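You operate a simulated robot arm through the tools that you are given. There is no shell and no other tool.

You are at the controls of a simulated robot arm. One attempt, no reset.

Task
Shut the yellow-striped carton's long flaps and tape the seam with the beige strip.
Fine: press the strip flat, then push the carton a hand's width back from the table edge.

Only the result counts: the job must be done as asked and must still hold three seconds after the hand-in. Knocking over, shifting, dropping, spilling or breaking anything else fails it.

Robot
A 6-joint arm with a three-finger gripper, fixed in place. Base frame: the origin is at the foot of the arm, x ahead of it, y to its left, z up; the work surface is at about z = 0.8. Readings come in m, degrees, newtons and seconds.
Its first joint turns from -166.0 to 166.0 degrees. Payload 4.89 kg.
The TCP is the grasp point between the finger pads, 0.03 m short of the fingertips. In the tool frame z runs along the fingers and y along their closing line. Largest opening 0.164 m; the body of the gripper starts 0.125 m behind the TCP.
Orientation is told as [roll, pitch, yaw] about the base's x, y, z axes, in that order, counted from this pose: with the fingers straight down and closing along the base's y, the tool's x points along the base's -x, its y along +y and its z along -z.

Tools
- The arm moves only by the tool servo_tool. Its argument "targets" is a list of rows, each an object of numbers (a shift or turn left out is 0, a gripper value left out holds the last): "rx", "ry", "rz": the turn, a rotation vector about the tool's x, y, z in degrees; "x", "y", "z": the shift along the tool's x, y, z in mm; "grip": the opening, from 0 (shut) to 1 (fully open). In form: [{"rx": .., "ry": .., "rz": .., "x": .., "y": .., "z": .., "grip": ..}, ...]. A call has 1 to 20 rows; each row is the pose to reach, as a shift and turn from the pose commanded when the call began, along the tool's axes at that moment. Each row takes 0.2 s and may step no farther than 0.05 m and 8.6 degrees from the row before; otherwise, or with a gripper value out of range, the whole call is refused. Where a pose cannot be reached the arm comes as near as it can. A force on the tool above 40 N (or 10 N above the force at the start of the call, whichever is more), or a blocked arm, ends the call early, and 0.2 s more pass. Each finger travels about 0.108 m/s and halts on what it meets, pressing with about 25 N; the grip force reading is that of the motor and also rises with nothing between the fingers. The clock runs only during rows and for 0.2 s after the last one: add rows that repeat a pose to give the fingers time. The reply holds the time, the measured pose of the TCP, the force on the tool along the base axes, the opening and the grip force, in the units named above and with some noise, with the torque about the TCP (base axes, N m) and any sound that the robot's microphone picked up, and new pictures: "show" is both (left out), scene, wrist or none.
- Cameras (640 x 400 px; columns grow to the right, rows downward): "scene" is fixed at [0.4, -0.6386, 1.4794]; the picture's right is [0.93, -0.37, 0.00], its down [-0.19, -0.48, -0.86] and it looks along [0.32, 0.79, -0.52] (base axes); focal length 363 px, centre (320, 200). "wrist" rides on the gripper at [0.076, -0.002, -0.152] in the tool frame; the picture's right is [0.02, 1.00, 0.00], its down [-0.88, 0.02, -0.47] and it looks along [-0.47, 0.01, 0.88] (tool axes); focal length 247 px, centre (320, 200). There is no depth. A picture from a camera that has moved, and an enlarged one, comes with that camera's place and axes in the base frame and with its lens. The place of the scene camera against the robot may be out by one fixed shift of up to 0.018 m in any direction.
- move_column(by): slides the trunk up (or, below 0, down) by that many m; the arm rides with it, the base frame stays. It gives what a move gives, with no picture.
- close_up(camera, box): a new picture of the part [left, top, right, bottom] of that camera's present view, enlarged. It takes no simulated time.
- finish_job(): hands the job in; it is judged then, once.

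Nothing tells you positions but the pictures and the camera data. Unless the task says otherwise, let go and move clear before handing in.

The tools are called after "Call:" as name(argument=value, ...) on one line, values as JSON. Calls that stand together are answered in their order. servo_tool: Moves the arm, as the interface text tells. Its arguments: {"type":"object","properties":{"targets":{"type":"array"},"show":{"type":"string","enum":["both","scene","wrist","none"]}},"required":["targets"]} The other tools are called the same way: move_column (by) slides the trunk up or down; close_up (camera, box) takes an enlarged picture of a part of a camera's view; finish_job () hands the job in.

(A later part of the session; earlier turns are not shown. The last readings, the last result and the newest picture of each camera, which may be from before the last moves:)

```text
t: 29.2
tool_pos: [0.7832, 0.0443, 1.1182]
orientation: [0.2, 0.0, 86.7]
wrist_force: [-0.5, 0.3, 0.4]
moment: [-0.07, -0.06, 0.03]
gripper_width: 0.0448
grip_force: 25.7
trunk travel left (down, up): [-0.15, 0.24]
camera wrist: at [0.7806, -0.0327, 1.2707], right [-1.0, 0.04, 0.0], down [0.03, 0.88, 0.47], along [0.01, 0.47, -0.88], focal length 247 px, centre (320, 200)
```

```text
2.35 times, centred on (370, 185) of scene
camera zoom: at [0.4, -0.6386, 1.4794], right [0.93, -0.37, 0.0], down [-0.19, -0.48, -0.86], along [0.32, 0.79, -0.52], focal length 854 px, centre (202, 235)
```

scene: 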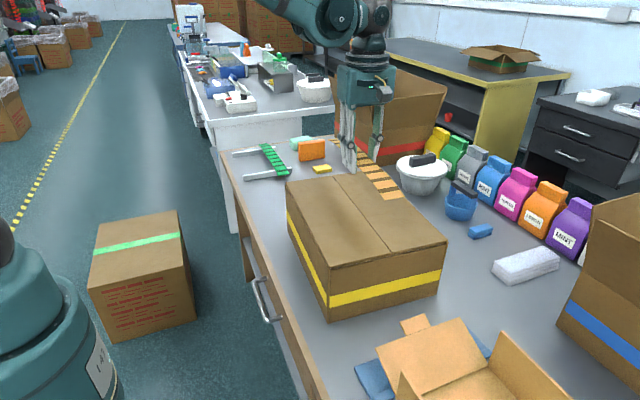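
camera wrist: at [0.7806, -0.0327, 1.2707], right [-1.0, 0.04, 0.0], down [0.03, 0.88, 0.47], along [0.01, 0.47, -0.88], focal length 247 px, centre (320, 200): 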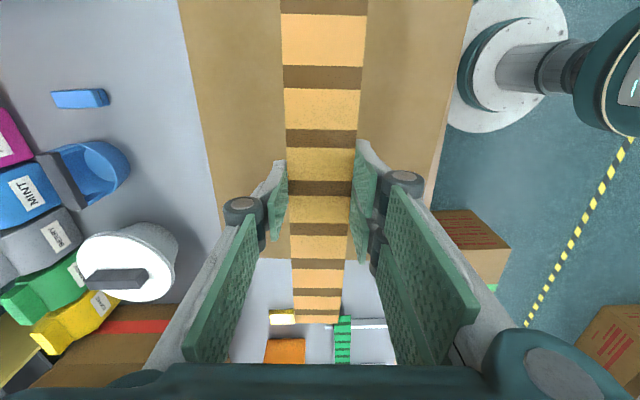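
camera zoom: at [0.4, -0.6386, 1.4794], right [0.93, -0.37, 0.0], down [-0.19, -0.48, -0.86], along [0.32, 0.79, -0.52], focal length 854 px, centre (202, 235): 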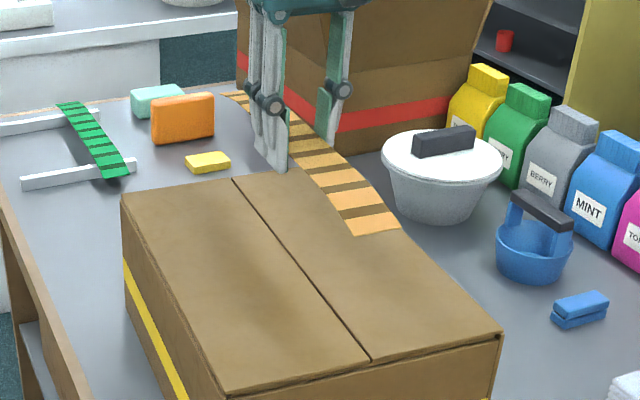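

The strip's centreline is about 2 mm beyond the seam and parallel within a degree. I correct that and lower to just above the flaps.

Call:
servo_tool(targets=[{"y": 2, "z": 25}, {"y": 2, "z": 50}, {"y": 2, "z": 70}, {"y": 2, "z": 85}, {"y": 2, "z": 92}, {"y": 2, "z": 92}])

Call:
close_up(camera="scene", box=[280, 120, 460, 270])

Call:
close_up(camera="wrist", box=[160, 0, 490, 330])

```text
t: 30.6
tool_pos: [0.7813, 0.0427, 1.028]
orientation: [0.2, 0.0, 86.6]
wrist_force: [0.0, 0.8, 0.3]
moment: [0.0, 0.02, -0.04]
gripper_width: 0.0445
grip_force: 25.3
trunk travel left (down, up): [-0.15, 0.24]
camera wrist: at [0.7779, -0.0337, 1.1801], right [-1.0, 0.04, 0.0], down [0.03, 0.88, 0.47], along [0.01, 0.47, -0.88], focal length 247 px, centre (320, 200)
```

scene: 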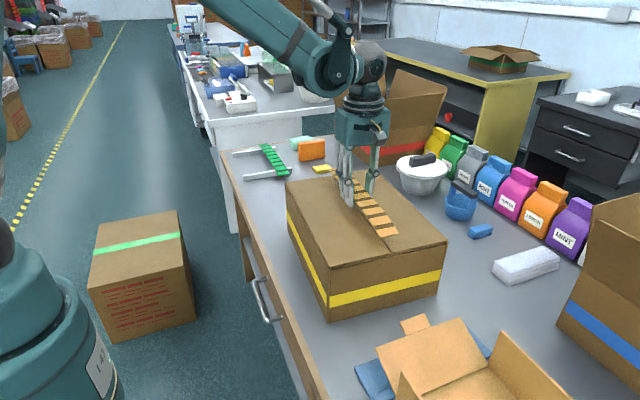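
wrist: 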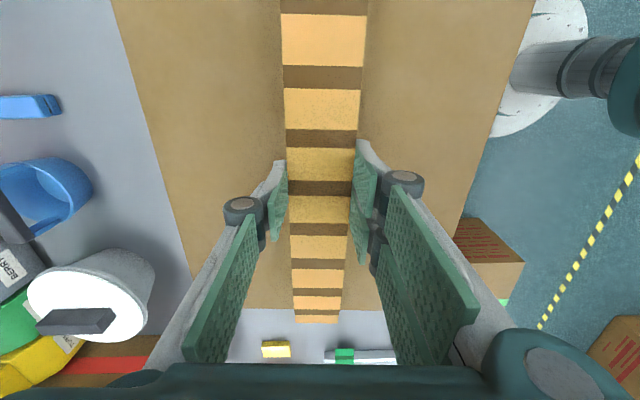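

```text
2.67 times, centred on (370, 195) of scene
camera zoom: at [0.4, -0.6386, 1.4794], right [0.93, -0.37, 0.0], down [-0.19, -0.48, -0.86], along [0.32, 0.79, -0.52], focal length 968 px, centre (187, 213)
```

zoom: 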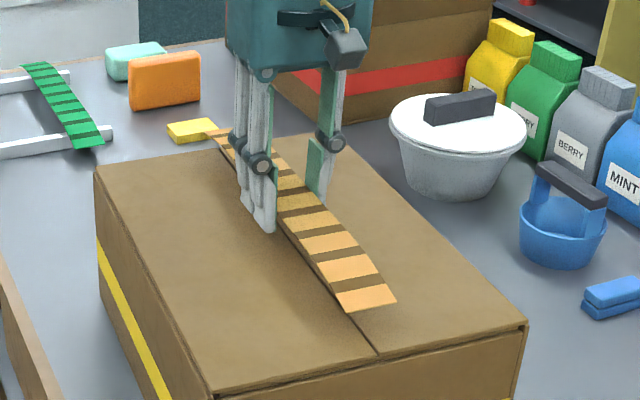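

```text
1.21 times, centred on (325, 165) of wrist
camera zoom: at [0.7779, -0.0337, 1.1801], right [-1.0, 0.04, 0.0], down [0.03, 0.88, 0.47], along [0.01, 0.47, -0.88], focal length 299 px, centre (314, 242)
```

zoom: 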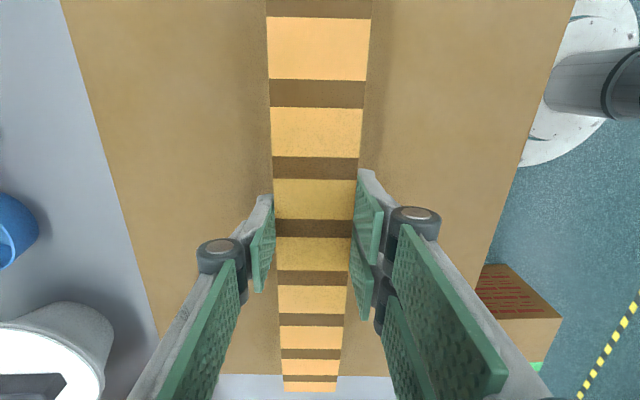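

The strip hangs nearly flat, parallel with and centred on the seam within a few millimetres. I lower the last 2 cm slowly until the fingertips are just over the flaps.

Call:
servo_tool(targets=[{"y": 1, "z": 6}, {"y": 1, "z": 12}, {"y": 1, "z": 16}, {"y": 1, "z": 19}, {"y": 1, "z": 21}, {"y": 1, "z": 22.5}])

Call:
close_up(camera="scene", box=[280, 120, 460, 270])

Call:
close_up(camera="wrist", box=[240, 0, 420, 180])

```text
t: 32.0
tool_pos: [0.7801, 0.043, 1.0054]
orientation: [0.0, 0.0, 86.7]
wrist_force: [0.2, -0.3, 0.3]
moment: [-0.04, -0.02, 0.01]
gripper_width: 0.0445
grip_force: 24.6
trunk travel left (down, up): [-0.15, 0.24]
camera wrist: at [0.7769, -0.0332, 1.1576], right [-1.0, 0.04, 0.0], down [0.03, 0.88, 0.47], along [0.01, 0.47, -0.88], focal length 247 px, centre (320, 200)
```

scene: 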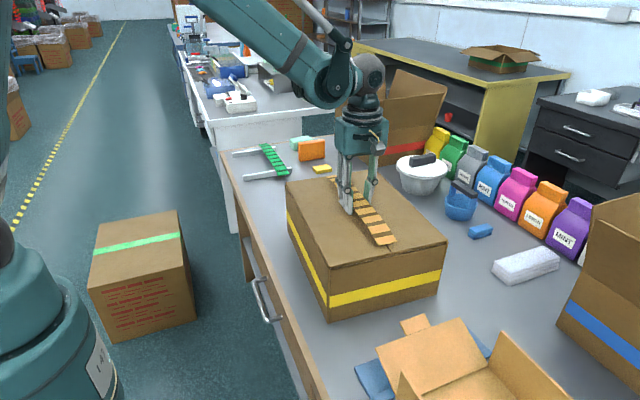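
wrist: 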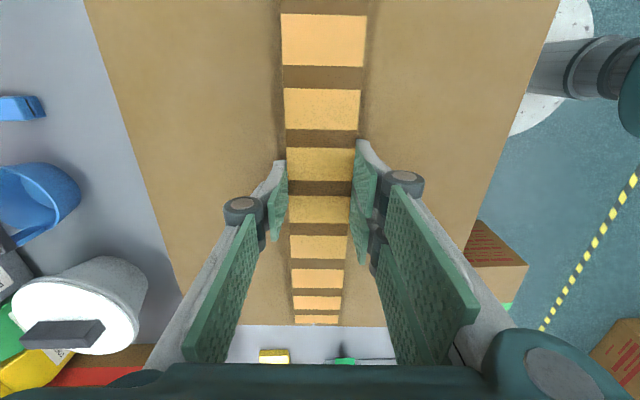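

```text
2.67 times, centred on (370, 195) of scene
camera zoom: at [0.4, -0.6386, 1.4794], right [0.93, -0.37, 0.0], down [-0.19, -0.48, -0.86], along [0.32, 0.79, -0.52], focal length 968 px, centre (187, 213)
```

zoom: 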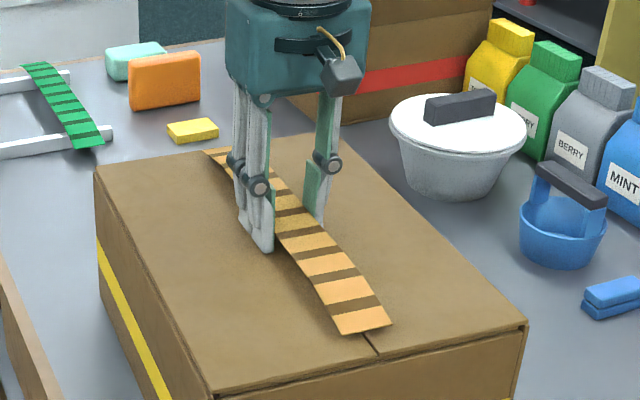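

```text
2.22 times, centred on (330, 90) of wrist
camera zoom: at [0.7769, -0.0332, 1.1576], right [-1.0, 0.04, 0.0], down [0.03, 0.88, 0.47], along [0.01, 0.47, -0.88], focal length 549 px, centre (298, 444)
```

zoom: 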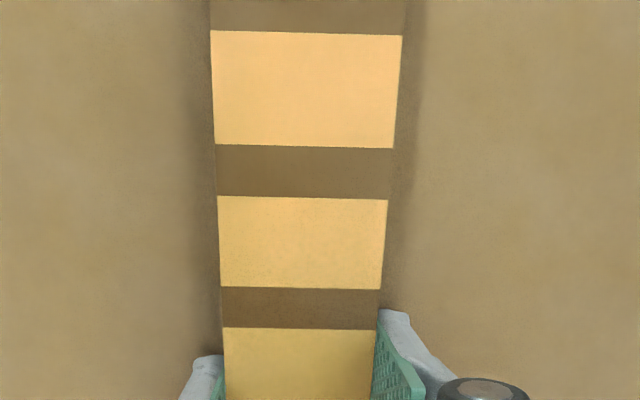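

No contact yet, and the strip's end lines up with the visible seam end. I lower 3 mm more and then open the fingers slowly so the strip settles onto the seam.

Call:
servo_tool(targets=[{"z": 1}, {"z": 2}, {"z": 3}], show="none")

```text
t: 32.8
tool_pos: [0.781, 0.0442, 1.0013]
orientation: [0.1, 0.0, 86.6]
wrist_force: [3.5, -0.2, 8.3]
moment: [-0.04, -0.14, 0.0]
gripper_width: 0.0447
grip_force: 25.1
trunk travel left (down, up): [-0.15, 0.24]
```

The fingertips just touch the flaps (8 N). I back off 1 mm and open gently.

Call:
servo_tool(targets=[{"z": -1, "grip": 0.27}, {"z": -1.5, "grip": 0.285}, {"z": -1.5, "grip": 0.3}, {"z": -1.5, "grip": 0.33}, {"z": -1.5, "grip": 0.37}, {"z": -1.5, "grip": 0.42}, {"z": -1.5, "grip": 0.42}])

Call:
close_up(camera="scene", box=[280, 120, 460, 270])

Call:
close_up(camera="wrist", box=[200, 0, 460, 330])

```text
t: 34.4
tool_pos: [0.7787, 0.0435, 1.0033]
orientation: [0.1, 0.0, 86.7]
wrist_force: [-0.4, 0.9, -0.7]
moment: [0.02, 0.0, 0.04]
gripper_width: 0.0685
grip_force: 0.0
trunk travel left (down, up): [-0.15, 0.24]
camera wrist: at [0.7768, -0.033, 1.1561], right [-1.0, 0.04, 0.0], down [0.03, 0.88, 0.47], along [0.01, 0.47, -0.88], focal length 247 px, centre (320, 200)
```

scene: 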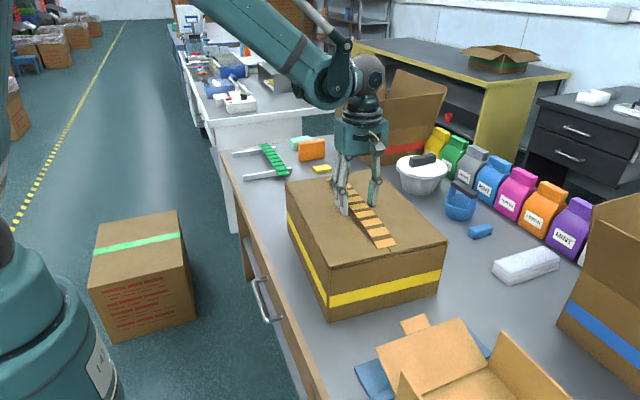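
wrist: 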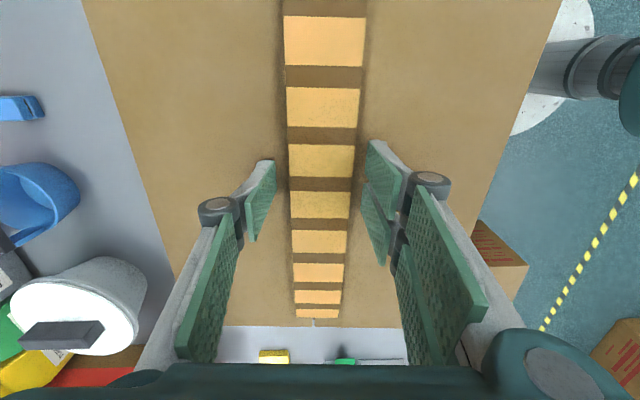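

```text
2.67 times, centred on (370, 195) of scene
camera zoom: at [0.4, -0.6386, 1.4794], right [0.93, -0.37, 0.0], down [-0.19, -0.48, -0.86], along [0.32, 0.79, -0.52], focal length 968 px, centre (187, 213)
```

zoom: 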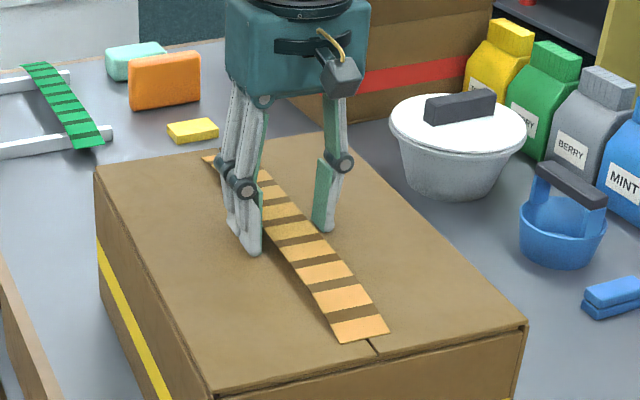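

```text
1.21 times, centred on (330, 165) of wrist
camera zoom: at [0.7768, -0.033, 1.1561], right [-1.0, 0.04, 0.0], down [0.03, 0.88, 0.47], along [0.01, 0.47, -0.88], focal length 299 px, centre (308, 242)
```

zoom: 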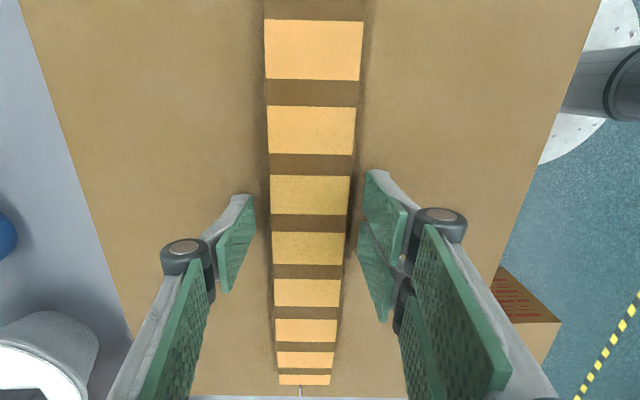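

The strip has settled on the seam, well centred. I raise straight up, close the fingers and take a clear look before pressing.

Call:
servo_tool(targets=[{"z": -10}, {"z": -30}, {"z": -55}, {"z": -80}, {"z": -100, "grip": 0}, {"z": -100, "grip": 0}, {"z": -100, "grip": 0}])

Call:
close_up(camera="scene", box=[280, 130, 460, 270])

Call:
close_up(camera="wrist", box=[160, 0, 480, 300])

```text
t: 36.0
tool_pos: [0.7794, 0.043, 1.1052]
orientation: [0.1, 0.0, 86.6]
wrist_force: [-0.5, -0.5, 0.9]
moment: [0.0, -0.03, -0.01]
gripper_width: 0.0
grip_force: 25.2
trunk travel left (down, up): [-0.15, 0.24]
camera wrist: at [0.7762, -0.0337, 1.2573], right [-1.0, 0.04, 0.0], down [0.03, 0.88, 0.47], along [0.01, 0.47, -0.88], focal length 247 px, centre (320, 200)
```

scene: 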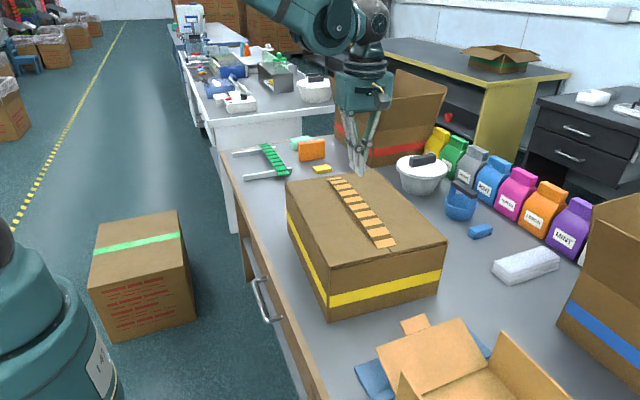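
wrist: 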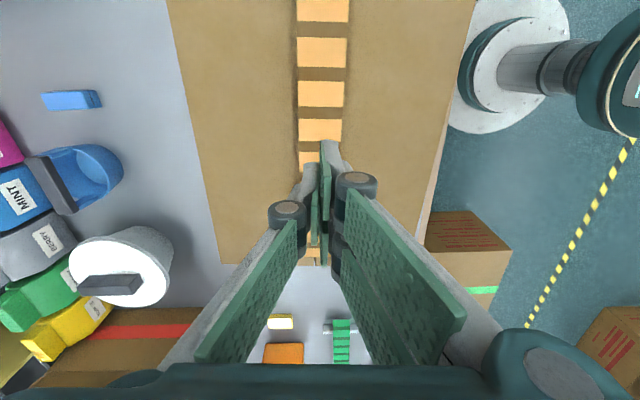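

```text
2.86 times, centred on (370, 200) of scene
camera zoom: at [0.4, -0.6386, 1.4794], right [0.93, -0.37, 0.0], down [-0.19, -0.48, -0.86], along [0.32, 0.79, -0.52], focal length 1038 px, centre (177, 200)
```

zoom: 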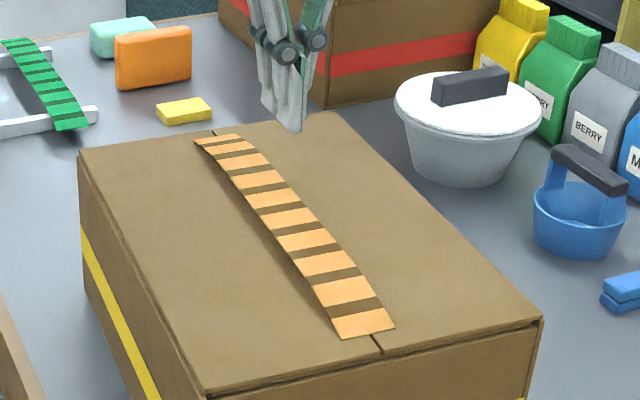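

```text
1.33 times, centred on (320, 150) of wrist
camera zoom: at [0.7762, -0.0337, 1.2573], right [-1.0, 0.04, 0.0], down [0.03, 0.88, 0.47], along [0.01, 0.47, -0.88], focal length 329 px, centre (320, 267)
```

zoom: 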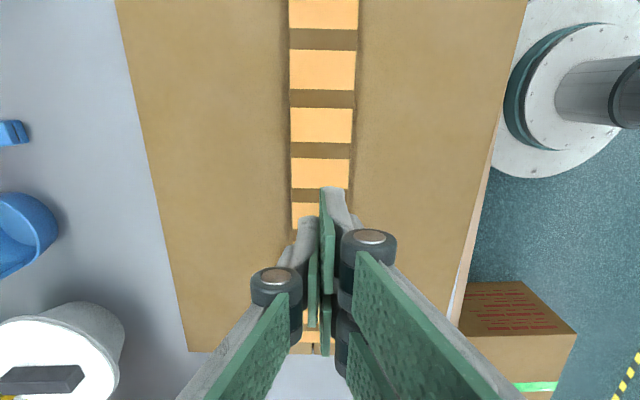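

The strip lies on the seam, its nine links centred at about y = 0.046 + 0.0376·k. I'll press link by link from the middle outward with the fingers slightly apart so they bear on both flaps, starting with the centre one to find the contact height.

Call:
servo_tool(targets=[{"x": -3, "z": 40, "grip": 0.08}, {"x": -3, "z": 80}, {"x": -3, "z": 92}, {"x": -3, "z": 97}, {"x": -3, "z": 99}, {"x": -3, "z": 101}, {"x": -3, "z": 102.5}, {"x": -3, "z": 104}])

```text
t: 37.0
tool_pos: [0.779, 0.0454, 1.0137]
orientation: [0.0, 0.0, 86.7]
wrist_force: [-1.7, 1.9, 54.1]
moment: [-0.02, -0.86, 0.11]
gripper_width: 0.0121
grip_force: 0.0
trunk travel left (down, up): [-0.15, 0.24]
stopped in row 4: the force on the tool passed its limit at 79 N (the readings are from after the stop); the commanded pose is now the measured one
camera wrist: at [0.7763, -0.0307, 1.167], right [-1.0, 0.04, 0.0], down [0.03, 0.88, 0.47], along [0.02, 0.47, -0.88], focal length 247 px, centre (320, 200)
```

scene: 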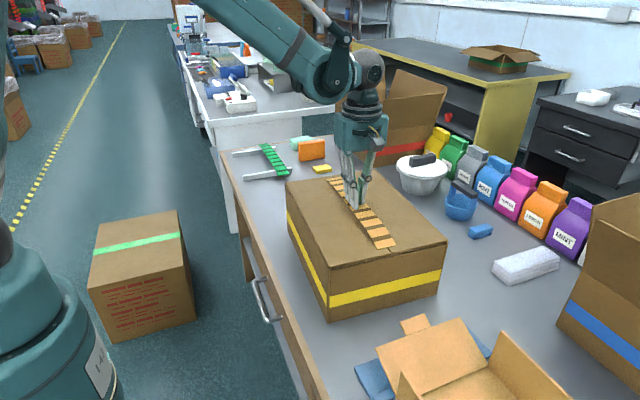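
wrist: 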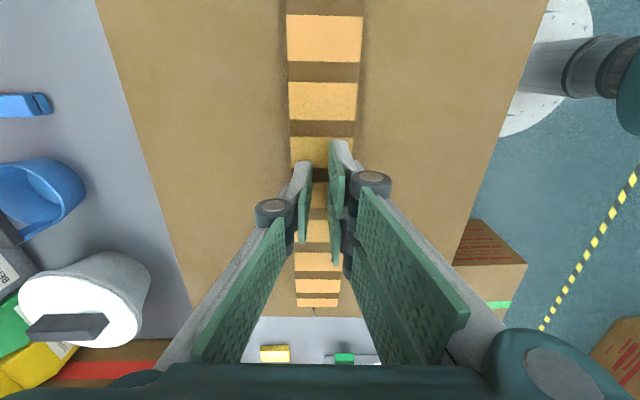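

Contact came higher than expected: fingertips at z ≈ 0.984, about 1 cm above the flaps. I take a close look to see whether the strip is bowed up there.

Call:
close_up(camera="scene", box=[310, 160, 410, 260])

Call:
close_up(camera="wrist", box=[250, 0, 400, 320])

```text
4.00 times, centred on (360, 210) of scene
camera zoom: at [0.4, -0.6386, 1.4794], right [0.93, -0.37, 0.0], down [-0.19, -0.48, -0.86], along [0.32, 0.79, -0.52], focal length 1453 px, centre (160, 160)
```

zoom: 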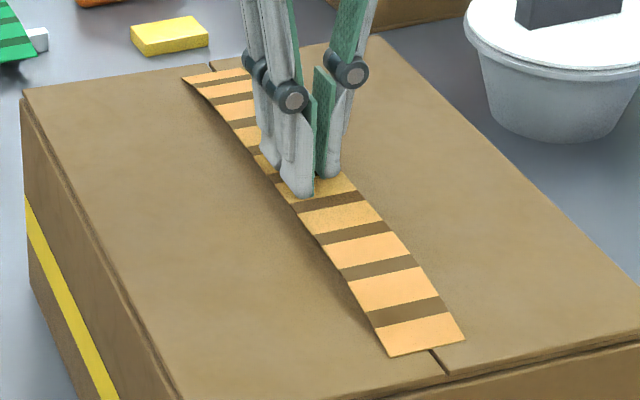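

```text
1.25 times, centred on (325, 160) of wrist
camera zoom: at [0.7763, -0.0307, 1.167], right [-1.0, 0.04, 0.0], down [0.03, 0.88, 0.47], along [0.02, 0.47, -0.88], focal length 309 px, centre (314, 250)
```

zoom: 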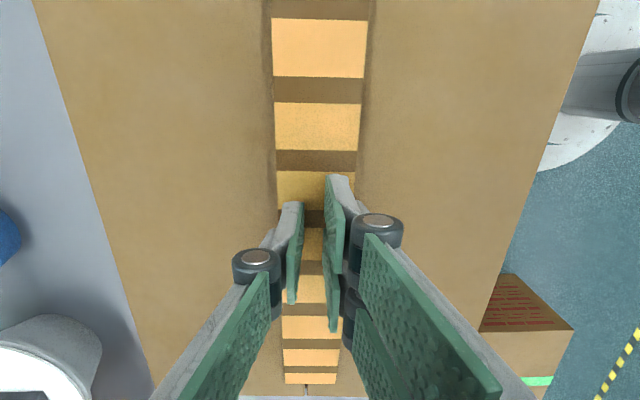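

The strip is bowed up about 1 cm in the middle with its ends down. I lift a little and check whether its shape changed.

Call:
servo_tool(targets=[{"z": -4}, {"z": -10}, {"z": -20}, {"z": -30}])

Call:
close_up(camera="scene", box=[310, 160, 410, 260])

```text
t: 38.0
tool_pos: [0.7814, 0.0471, 1.0418]
orientation: [0.1, 0.0, 86.7]
wrist_force: [-0.5, 0.1, -0.2]
moment: [-0.02, 0.03, 0.01]
gripper_width: 0.013
grip_force: 0.0
trunk travel left (down, up): [-0.15, 0.24]
camera wrist: at [0.7778, -0.0302, 1.1946], right [-1.0, 0.04, 0.0], down [0.03, 0.88, 0.47], along [0.02, 0.47, -0.88], focal length 247 px, centre (320, 200)
```

scene: 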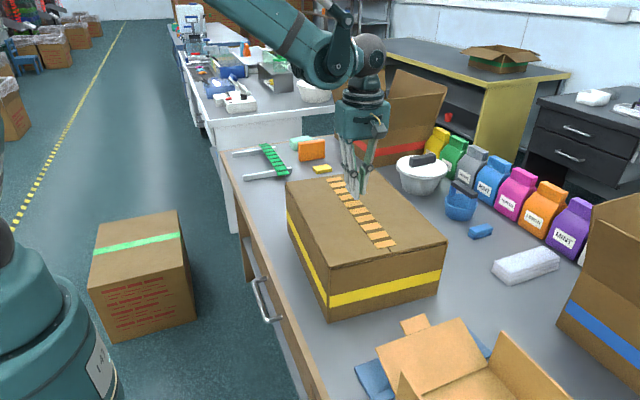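
wrist: 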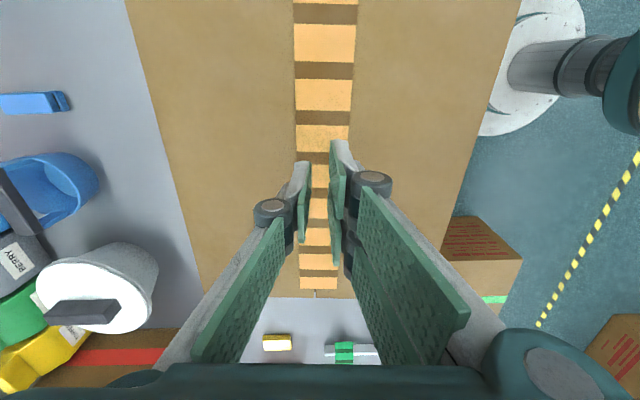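

```text
4.00 times, centred on (360, 210) of scene
camera zoom: at [0.4, -0.6386, 1.4794], right [0.93, -0.37, 0.0], down [-0.19, -0.48, -0.86], along [0.32, 0.79, -0.52], focal length 1453 px, centre (160, 160)
```

zoom: 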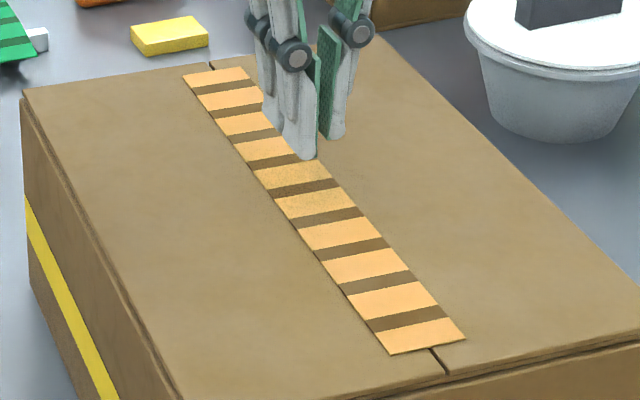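

The press snapped the whole strip flat: it now lies straight along the seam. I press the middle link again, more slowly, to find the flat contact height and firm it down.

Call:
servo_tool(targets=[{"z": 15}, {"z": 26}, {"z": 32}, {"z": 35}, {"z": 36.5}, {"z": 38}, {"z": 39.5}, {"z": 41}], show="none")

```text
t: 39.8
tool_pos: [0.7798, 0.0476, 1.0025]
orientation: [0.1, 0.1, 86.7]
wrist_force: [1.5, -0.7, 22.6]
moment: [-0.03, -0.02, 0.0]
gripper_width: 0.0129
grip_force: 0.0
trunk travel left (down, up): [-0.15, 0.24]
```

Flat contact at TCP z ≈ 1.0025 with 23 N. I now press the next links toward +y one at a time, lifting between presses so nothing drags.

Call:
servo_tool(targets=[{"z": -8}, {"x": -37.6, "z": -8}, {"x": -37.6, "z": -4}, {"x": -37.6, "z": -1.5}, {"x": -37.6, "z": 0}, {"x": -37.6, "z": 0}, {"x": -37.6, "z": -8}, {"x": -75.2, "z": -8}, {"x": -75.2, "z": -4}, {"x": -75.2, "z": -1.5}, {"x": -75.2, "z": 0}, {"x": -75.2, "z": 0}])

```text
t: 42.4
tool_pos: [0.7844, 0.1203, 1.0026]
orientation: [0.1, 0.0, 86.8]
wrist_force: [-1.9, 0.6, 26.7]
moment: [0.01, 0.08, -0.05]
gripper_width: 0.0128
grip_force: 0.1
trunk travel left (down, up): [-0.15, 0.24]
camera wrist: at [0.781, 0.0445, 1.1545], right [-1.0, 0.04, 0.0], down [0.03, 0.88, 0.47], along [0.02, 0.47, -0.88], focal length 247 px, centre (320, 200)
```

scene: 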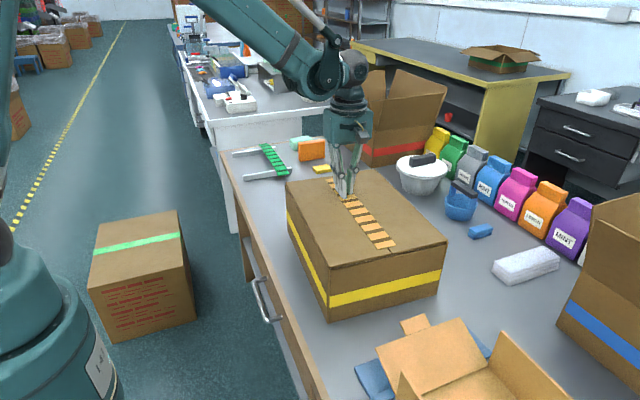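
wrist: 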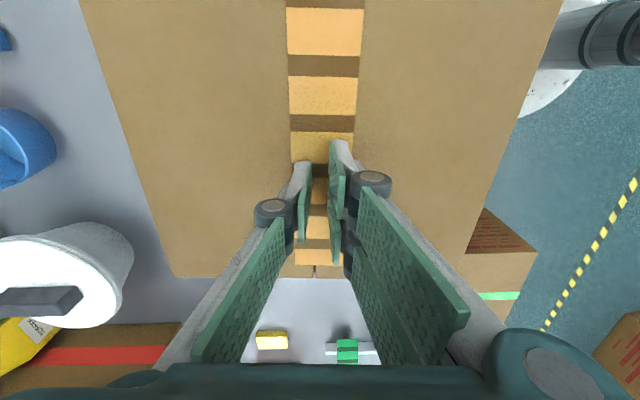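

Presses are going well at ~25 N. I continue to the last two links at the +y end.

Call:
servo_tool(targets=[{"z": -8}, {"x": -37.6, "z": -8}, {"x": -37.6, "z": -4}, {"x": -37.6, "z": -1.5}, {"x": -37.6, "z": 0}, {"x": -37.6, "z": 0}, {"x": -37.6, "z": -8}, {"x": -72, "z": -8}, {"x": -72, "z": -4}, {"x": -72, "z": -1.5}, {"x": -72, "z": 0}, {"x": -72, "z": 0}])

Call:
close_up(camera="scene", box=[310, 160, 410, 260])

```text
t: 45.0
tool_pos: [0.7887, 0.1933, 1.0018]
orientation: [0.1, 0.0, 86.7]
wrist_force: [3.6, 3.0, 29.3]
moment: [-0.01, -0.05, 0.09]
gripper_width: 0.0127
grip_force: 0.0
trunk travel left (down, up): [-0.15, 0.24]
camera wrist: at [0.7853, 0.1167, 1.1542], right [-1.0, 0.04, 0.0], down [0.03, 0.88, 0.47], along [0.02, 0.47, -0.88], focal length 247 px, centre (320, 200)
```

scene: 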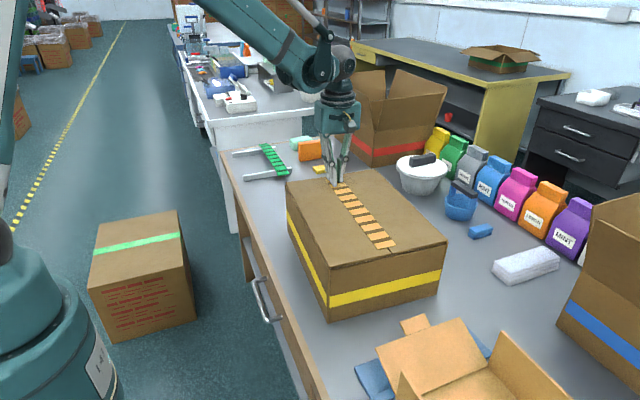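
wrist: 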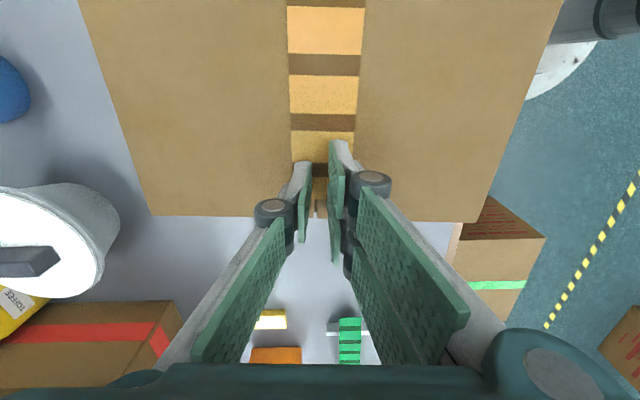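

```text
4.00 times, centred on (360, 210) of scene
camera zoom: at [0.4, -0.6386, 1.4794], right [0.93, -0.37, 0.0], down [-0.19, -0.48, -0.86], along [0.32, 0.79, -0.52], focal length 1453 px, centre (160, 160)
```

zoom: 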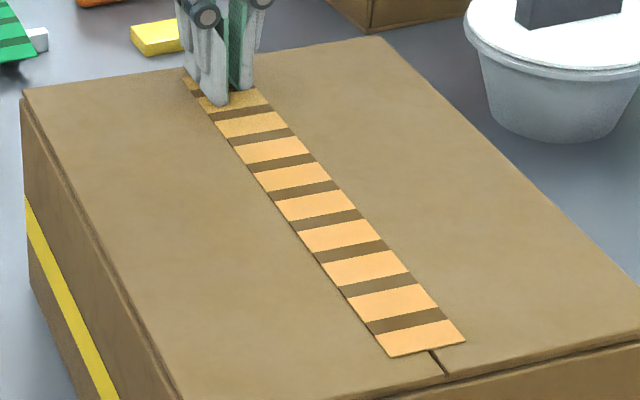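

The +y half is pressed flat. I hop back past the middle and press the links toward -y.

Call:
servo_tool(targets=[{"z": -12}, {"x": 40, "z": -20}, {"x": 85, "z": -20}, {"x": 130, "z": -20}, {"x": 170, "z": -16}, {"x": 185, "z": -8}, {"x": 185, "z": -4}, {"x": 185, "z": -1.5}, {"x": 185, "z": 0}, {"x": 185, "z": 0}, {"x": 185, "z": -8}, {"x": 222.6, "z": -8}, {"x": 222.6, "z": -4}, {"x": 222.6, "z": -1.5}, {"x": 222.6, "z": 0}, {"x": 222.6, "z": 0}], show="none")

```text
t: 48.4
tool_pos: [0.7765, -0.0293, 1.001]
orientation: [0.0, 0.0, 86.7]
wrist_force: [5.2, -4.9, 32.3]
moment: [-0.13, -0.09, -0.04]
gripper_width: 0.0125
grip_force: 0.1
trunk travel left (down, up): [-0.15, 0.24]
```

Call:
servo_tool(targets=[{"z": -8}, {"x": 37.6, "z": -8}, {"x": 37.6, "z": -4}, {"x": 37.6, "z": -1.5}, {"x": 37.6, "z": 0}, {"x": 37.6, "z": 0}, {"x": 37.6, "z": -8}, {"x": 72, "z": -8}, {"x": 72, "z": -4}, {"x": 72, "z": -1.5}, {"x": 72, "z": 0}, {"x": 72, "z": 0}])

Call:
close_up(camera="scene", box=[310, 160, 410, 260])

```text
t: 51.0
tool_pos: [0.7717, -0.1019, 1.0015]
orientation: [0.1, 0.0, 86.7]
wrist_force: [1.7, -4.8, 27.4]
moment: [-0.1, 0.03, -0.05]
gripper_width: 0.0126
grip_force: 0.1
trunk travel left (down, up): [-0.15, 0.24]
camera wrist: at [0.7682, -0.1774, 1.1544], right [-1.0, 0.04, 0.0], down [0.03, 0.88, 0.47], along [0.02, 0.47, -0.88], focal length 247 px, centre (320, 200)
```

scene: 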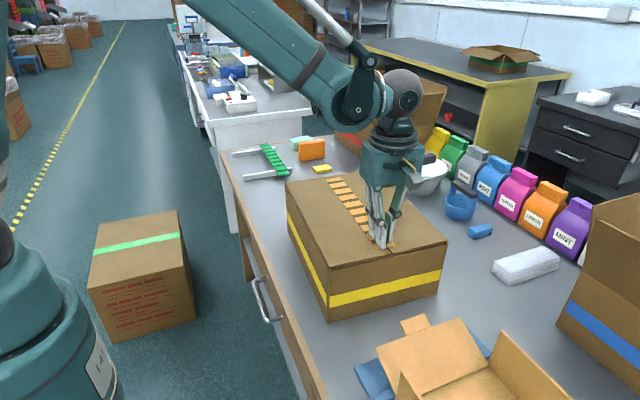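
wrist: 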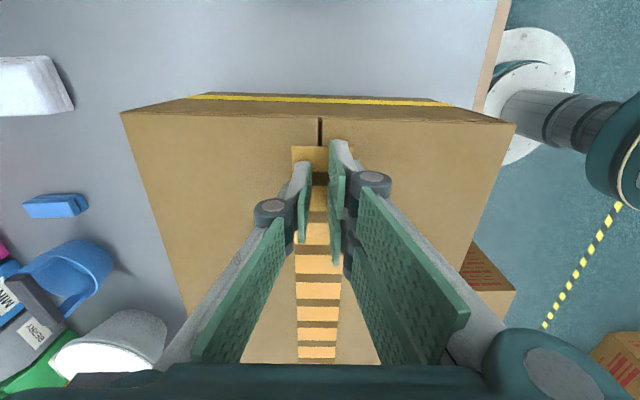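

```text
4.00 times, centred on (360, 210) of scene
camera zoom: at [0.4, -0.6386, 1.4794], right [0.93, -0.37, 0.0], down [-0.19, -0.48, -0.86], along [0.32, 0.79, -0.52], focal length 1453 px, centre (160, 160)
```

zoom: 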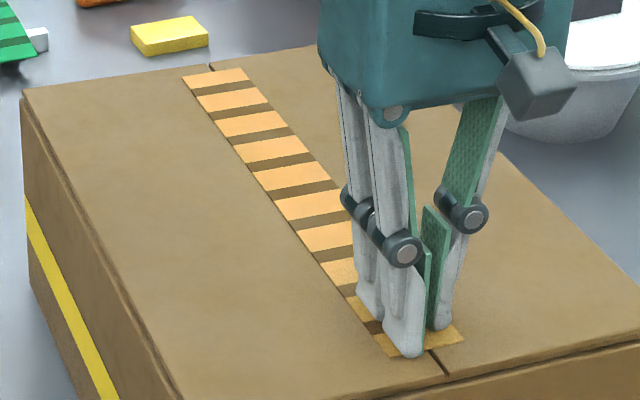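

Every link has been pressed at roughly 25–30 N. I lift clear and swing back to the robot side of the carton, turning the tool so both opened fingers will face the near wall.

Call:
servo_tool(targets=[{"z": -8}, {"z": -30}, {"z": -75}, {"z": -120}, {"z": -165}, {"z": -198}, {"x": -12.8, "y": 17.3, "z": -198, "rz": 8.18}, {"x": -25.6, "y": 34.6, "z": -198, "rz": 16.36}, {"x": -38.5, "y": 51.9, "z": -198, "rz": 24.54}, {"x": -51.3, "y": 69.2, "z": -198, "rz": 32.72}, {"x": -64.1, "y": 86.5, "z": -198, "rz": 40.9}, {"x": -76.9, "y": 103.7, "z": -198, "rz": 49.08}, {"x": -89.7, "y": 121, "z": -198, "rz": 57.26}, {"x": -102.5, "y": 138.3, "z": -198, "rz": 65.44}, {"x": -115.4, "y": 155.6, "z": -198, "rz": 73.62}, {"x": -128.2, "y": 172.9, "z": -198, "rz": 81.8}, {"x": -141, "y": 190.2, "z": -198, "rz": 90}, {"x": -141, "y": 190.2, "z": -198, "rz": 90}])

Call:
close_up(camera="scene", box=[270, 150, 470, 330])

Call:
close_up(camera="wrist", box=[100, 0, 540, 300])

```text
t: 54.8
tool_pos: [0.5917, 0.0517, 1.201]
orientation: [-0.1, 0.1, -3.3]
wrist_force: [-0.1, 0.5, 0.1]
moment: [0.02, -0.08, 0.0]
gripper_width: 0.0133
grip_force: 0.0
trunk travel left (down, up): [-0.15, 0.24]
camera wrist: at [0.5138, 0.0549, 1.3533], right [0.04, 1.0, 0.0], down [0.88, -0.03, 0.47], along [0.47, -0.02, -0.88], focal length 247 px, centre (320, 200)
```

scene: 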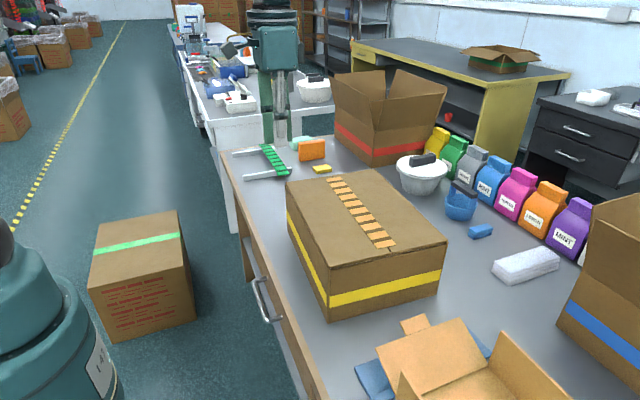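
wrist: 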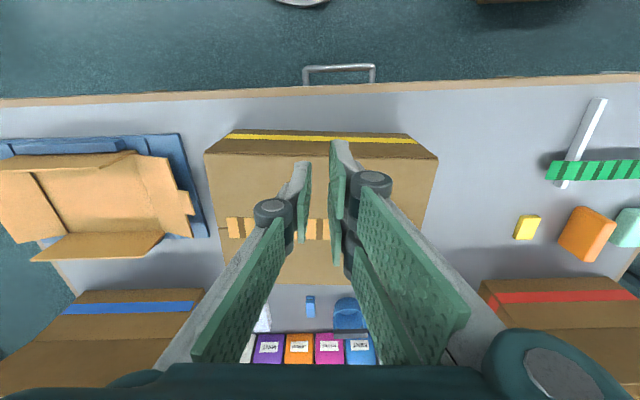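

```text
2.22 times, centred on (370, 240) of scene
camera zoom: at [0.4, -0.6386, 1.4794], right [0.93, -0.37, 0.0], down [-0.19, -0.48, -0.86], along [0.32, 0.79, -0.52], focal length 807 px, centre (209, 111)
```

zoom: 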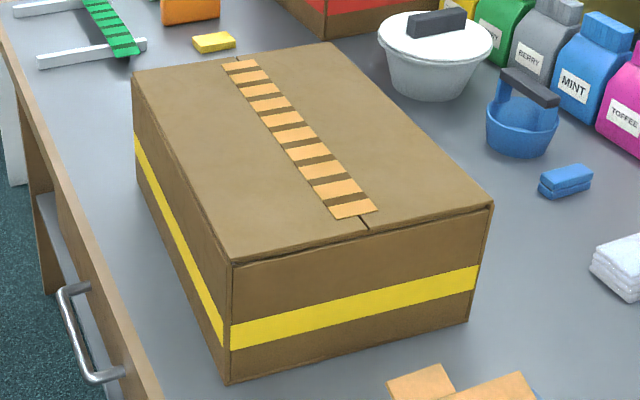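

```text
1.33 times, centred on (320, 150) of wrist
camera zoom: at [0.5138, 0.0549, 1.3533], right [0.04, 1.0, 0.0], down [0.88, -0.03, 0.47], along [0.47, -0.02, -0.88], focal length 329 px, centre (320, 267)
```

zoom: 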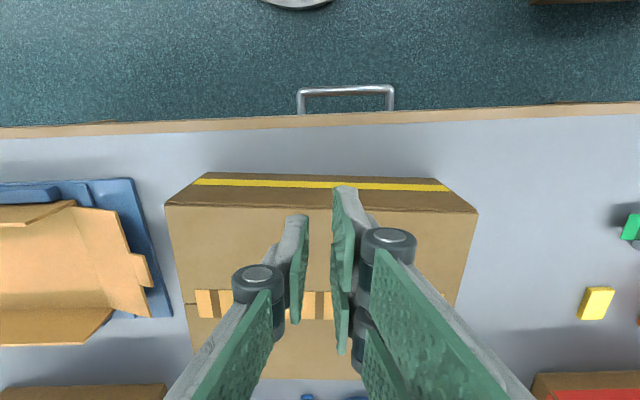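

The strip lies flat over the whole seam. The near wall is at x ≈ 0.638 with the table edge at x ≈ 0.542, and nothing stands within ~10 cm behind the carton except free table. I open the fingers, lower in front of the near wall and tip the fingertips slightly forward so the push is low.

Call:
servo_tool(targets=[{"z": 20, "grip": 1.0}, {"z": 60}, {"z": 105}, {"z": 150}, {"z": 195}, {"z": 240}, {"z": 285, "ry": -2}, {"z": 325, "ry": -4}, {"z": 348, "ry": -5}, {"z": 348, "ry": -5}])

Call:
close_up(camera="scene", box=[220, 130, 440, 330])

```text
t: 57.0
tool_pos: [0.59, 0.0514, 0.851]
orientation: [-0.1, -4.8, -3.3]
wrist_force: [-0.6, 0.3, 0.0]
moment: [0.03, 0.05, 0.02]
gripper_width: 0.1641
grip_force: 0.0
trunk travel left (down, up): [-0.15, 0.24]
camera wrist: at [0.5002, 0.0549, 0.9967], right [0.04, 1.0, 0.0], down [0.84, -0.03, 0.55], along [0.55, -0.02, -0.84], focal length 247 px, centre (320, 200)
```

scene: 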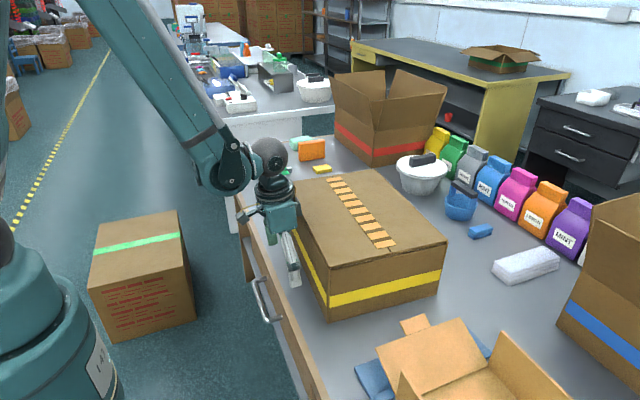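
wrist: 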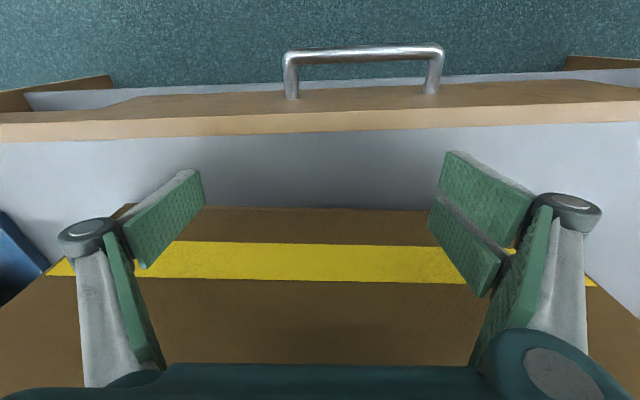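

```text
2.00 times, centred on (330, 230) of scene
camera zoom: at [0.4, -0.6386, 1.4794], right [0.93, -0.37, 0.0], down [-0.19, -0.48, -0.86], along [0.32, 0.79, -0.52], focal length 726 px, centre (300, 140)
```

zoom: 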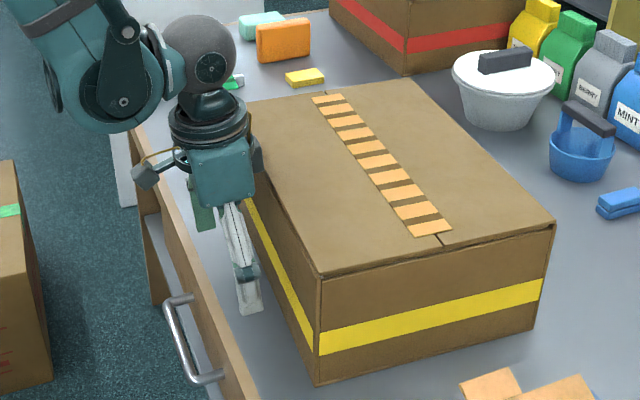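

The open fingers stand in front of the near wall, about 3 cm away. I approach to first contact.

Call:
servo_tool(targets=[{"x": -12, "z": 1}, {"x": -22, "z": 1.8}, {"x": -27, "z": 2.3}, {"x": -30, "z": 2.5}, {"x": -33, "z": 2.8}])

Call:
close_up(camera="scene", box=[220, 130, 440, 330])

```text
t: 58.1
tool_pos: [0.6223, 0.0486, 0.8508]
orientation: [0.0, -4.9, -3.3]
wrist_force: [-4.8, 0.1, 1.2]
moment: [0.14, -0.04, 0.44]
gripper_width: 0.1642
grip_force: 0.1
trunk travel left (down, up): [-0.15, 0.24]
camera wrist: at [0.533, 0.0519, 0.9967], right [0.04, 1.0, 0.0], down [0.84, -0.03, 0.55], along [0.55, -0.02, -0.84], focal length 247 px, centre (320, 200)
```

scene: 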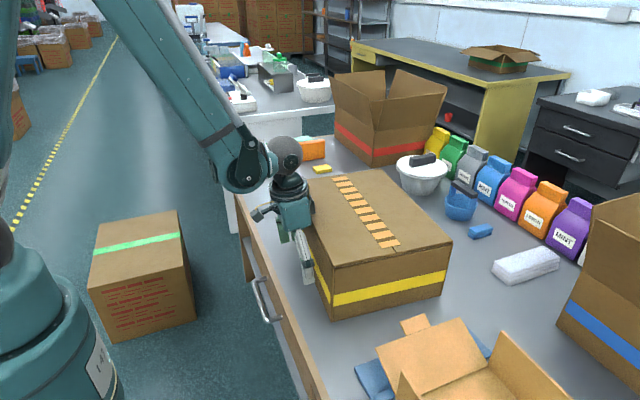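
wrist: 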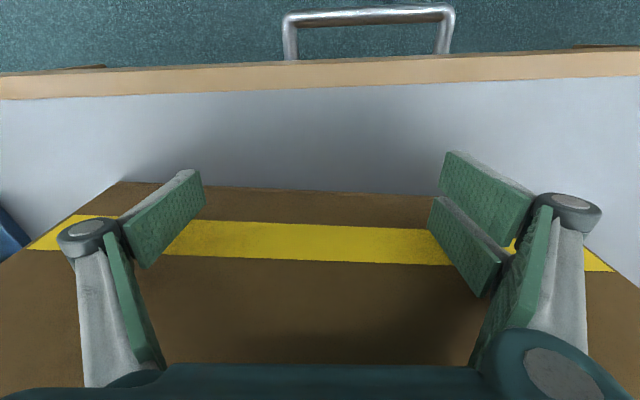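

```text
2.00 times, centred on (330, 230) of scene
camera zoom: at [0.4, -0.6386, 1.4794], right [0.93, -0.37, 0.0], down [-0.19, -0.48, -0.86], along [0.32, 0.79, -0.52], focal length 726 px, centre (300, 140)
```

zoom: 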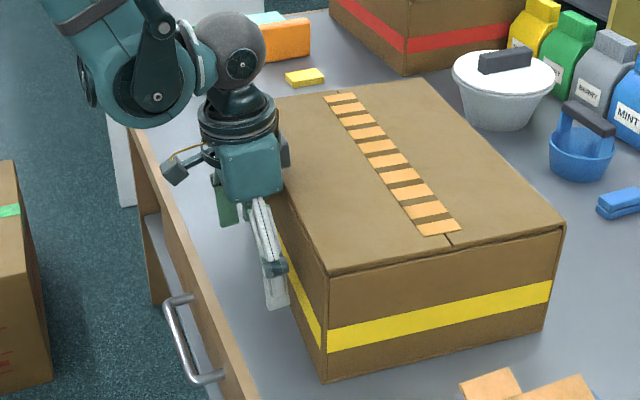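

Contact came a bit early and mainly on the +y finger, so the carton has moved about 9 mm and turned about 1.5° further. I rotate the tool slightly the other way while pushing so the -y finger takes over and evens this out.

Call:
servo_tool(targets=[{"x": -3, "z": 0.2, "rz": -1.5}, {"x": -7, "z": 0.6, "rz": -3}, {"x": -12, "z": 1.0, "rz": -4.5}, {"x": -17, "z": 1.4, "rz": -5}, {"x": -22, "z": 1.8, "rz": -5}])

Call:
close_up(camera="scene", box=[220, 130, 440, 330])

```text
t: 59.4
tool_pos: [0.6448, 0.0487, 0.8512]
orientation: [-0.4, -5.0, 1.8]
wrist_force: [-5.9, -0.4, 0.3]
moment: [-0.16, 0.0, -0.37]
gripper_width: 0.1639
grip_force: 0.0
trunk travel left (down, up): [-0.15, 0.24]
camera wrist: at [0.5552, 0.0443, 0.9967], right [-0.05, 1.0, -0.01], down [0.84, 0.05, 0.55], along [0.55, 0.02, -0.84], focal length 247 px, centre (320, 200)
```

scene: 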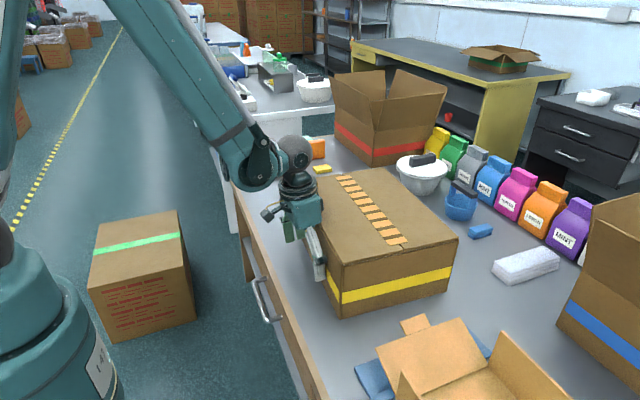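
wrist: 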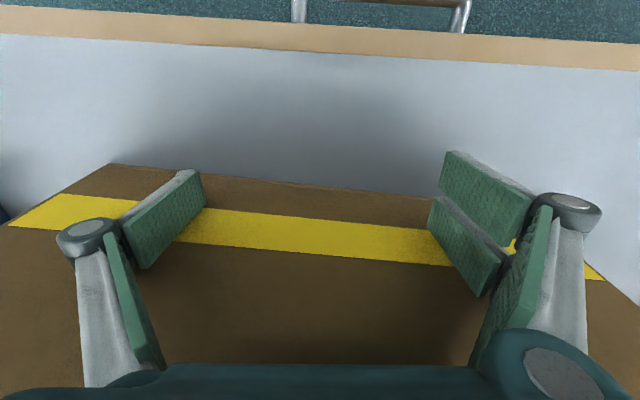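

```text
2.00 times, centred on (330, 230) of scene
camera zoom: at [0.4, -0.6386, 1.4794], right [0.93, -0.37, 0.0], down [-0.19, -0.48, -0.86], along [0.32, 0.79, -0.52], focal length 726 px, centre (300, 140)
```

zoom: 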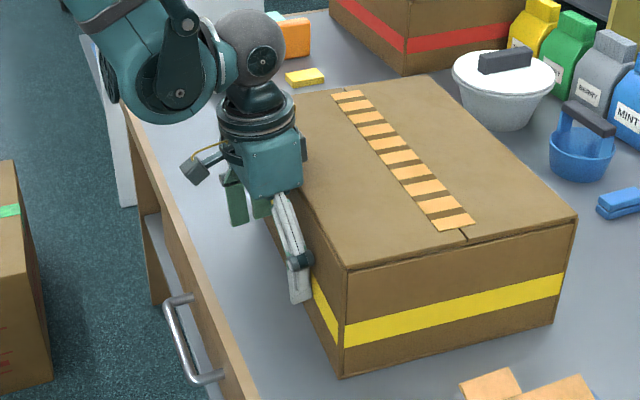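

Now the -y finger is bearing and the carton is back to about -3.9°, displaced ≈ 29 mm. I bring the tool halfway back and keep pushing toward ~90 mm in total.

Call:
servo_tool(targets=[{"x": -5, "z": 0.4, "rz": 1}, {"x": -10, "z": 0.9, "rz": 2}, {"x": -15, "z": 1.3, "rz": 2.5}, {"x": -20, "z": 1.7, "rz": 2.5}, {"x": -25, "z": 2.2, "rz": 2.5}])

```text
t: 60.5
tool_pos: [0.6697, 0.0475, 0.8513]
orientation: [-0.1, -4.9, -0.9]
wrist_force: [-4.8, -0.4, -0.2]
moment: [0.0, 0.04, 0.08]
gripper_width: 0.164
grip_force: 0.0
trunk travel left (down, up): [-0.15, 0.24]
camera wrist: at [0.5806, 0.0475, 0.9968], right [-0.01, 1.0, -0.01], down [0.84, 0.01, 0.55], along [0.55, 0.0, -0.84], focal length 247 px, centre (320, 200)
```

scene: 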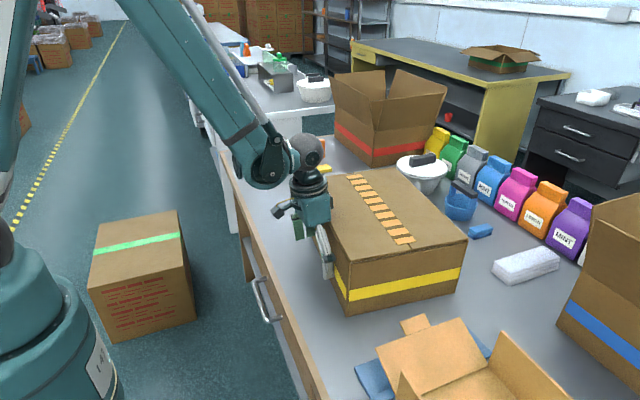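
wrist: 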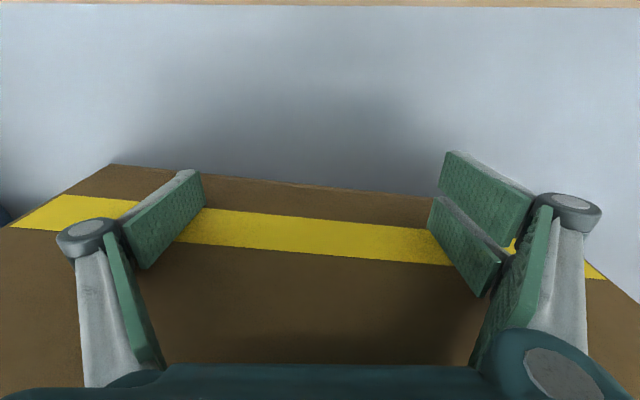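

Contact is balanced now, but the carton follows the fingers at about -5° relative to the tool, so I turn the tool back to about +2° while finishing the push (about 35 mm more).

Call:
servo_tool(targets=[{"x": -4, "z": 0.3, "rz": -1}, {"x": -9, "z": 0.8, "rz": -2}, {"x": -14, "z": 1.2, "rz": -3}, {"x": -19, "z": 1.6, "rz": -3}, {"x": -24, "z": 2.1, "rz": -3}, {"x": -28, "z": 2.4, "rz": -3}])

Call:
close_up(camera="scene", box=[240, 130, 480, 330])

```text
t: 62.0
tool_pos: [0.699, 0.0475, 0.8528]
orientation: [-0.4, -5.0, 2.3]
wrist_force: [-6.6, 0.6, -0.2]
moment: [-0.08, 0.03, 0.1]
gripper_width: 0.1644
grip_force: 0.0
trunk travel left (down, up): [-0.15, 0.24]
camera wrist: at [0.6088, 0.0434, 0.9977], right [-0.06, 1.0, -0.01], down [0.84, 0.06, 0.55], along [0.55, 0.02, -0.84], focal length 247 px, centre (320, 200)
```

scene: 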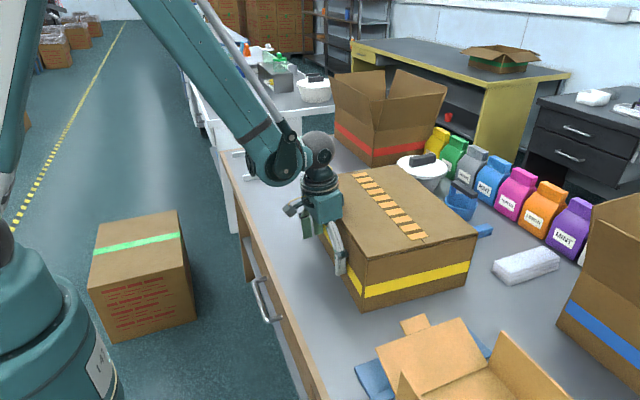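
wrist: 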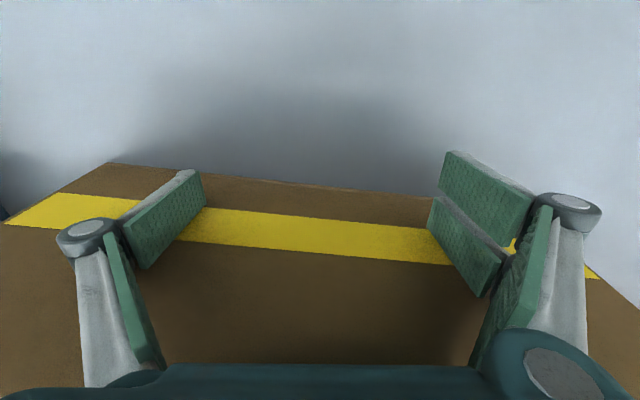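

```text
2.00 times, centred on (360, 230) of scene
camera zoom: at [0.4, -0.6386, 1.4794], right [0.93, -0.37, 0.0], down [-0.19, -0.48, -0.86], along [0.32, 0.79, -0.52], focal length 726 px, centre (240, 140)
```

zoom: 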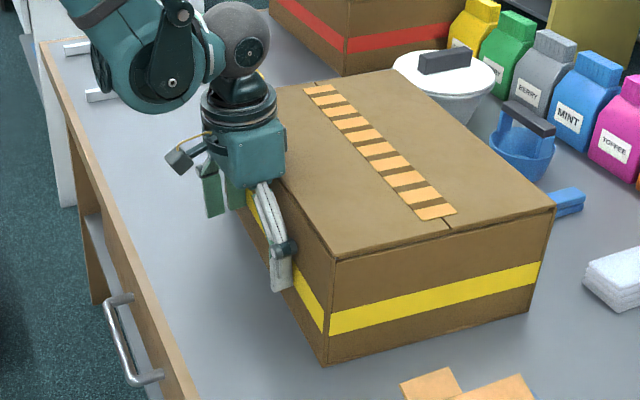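

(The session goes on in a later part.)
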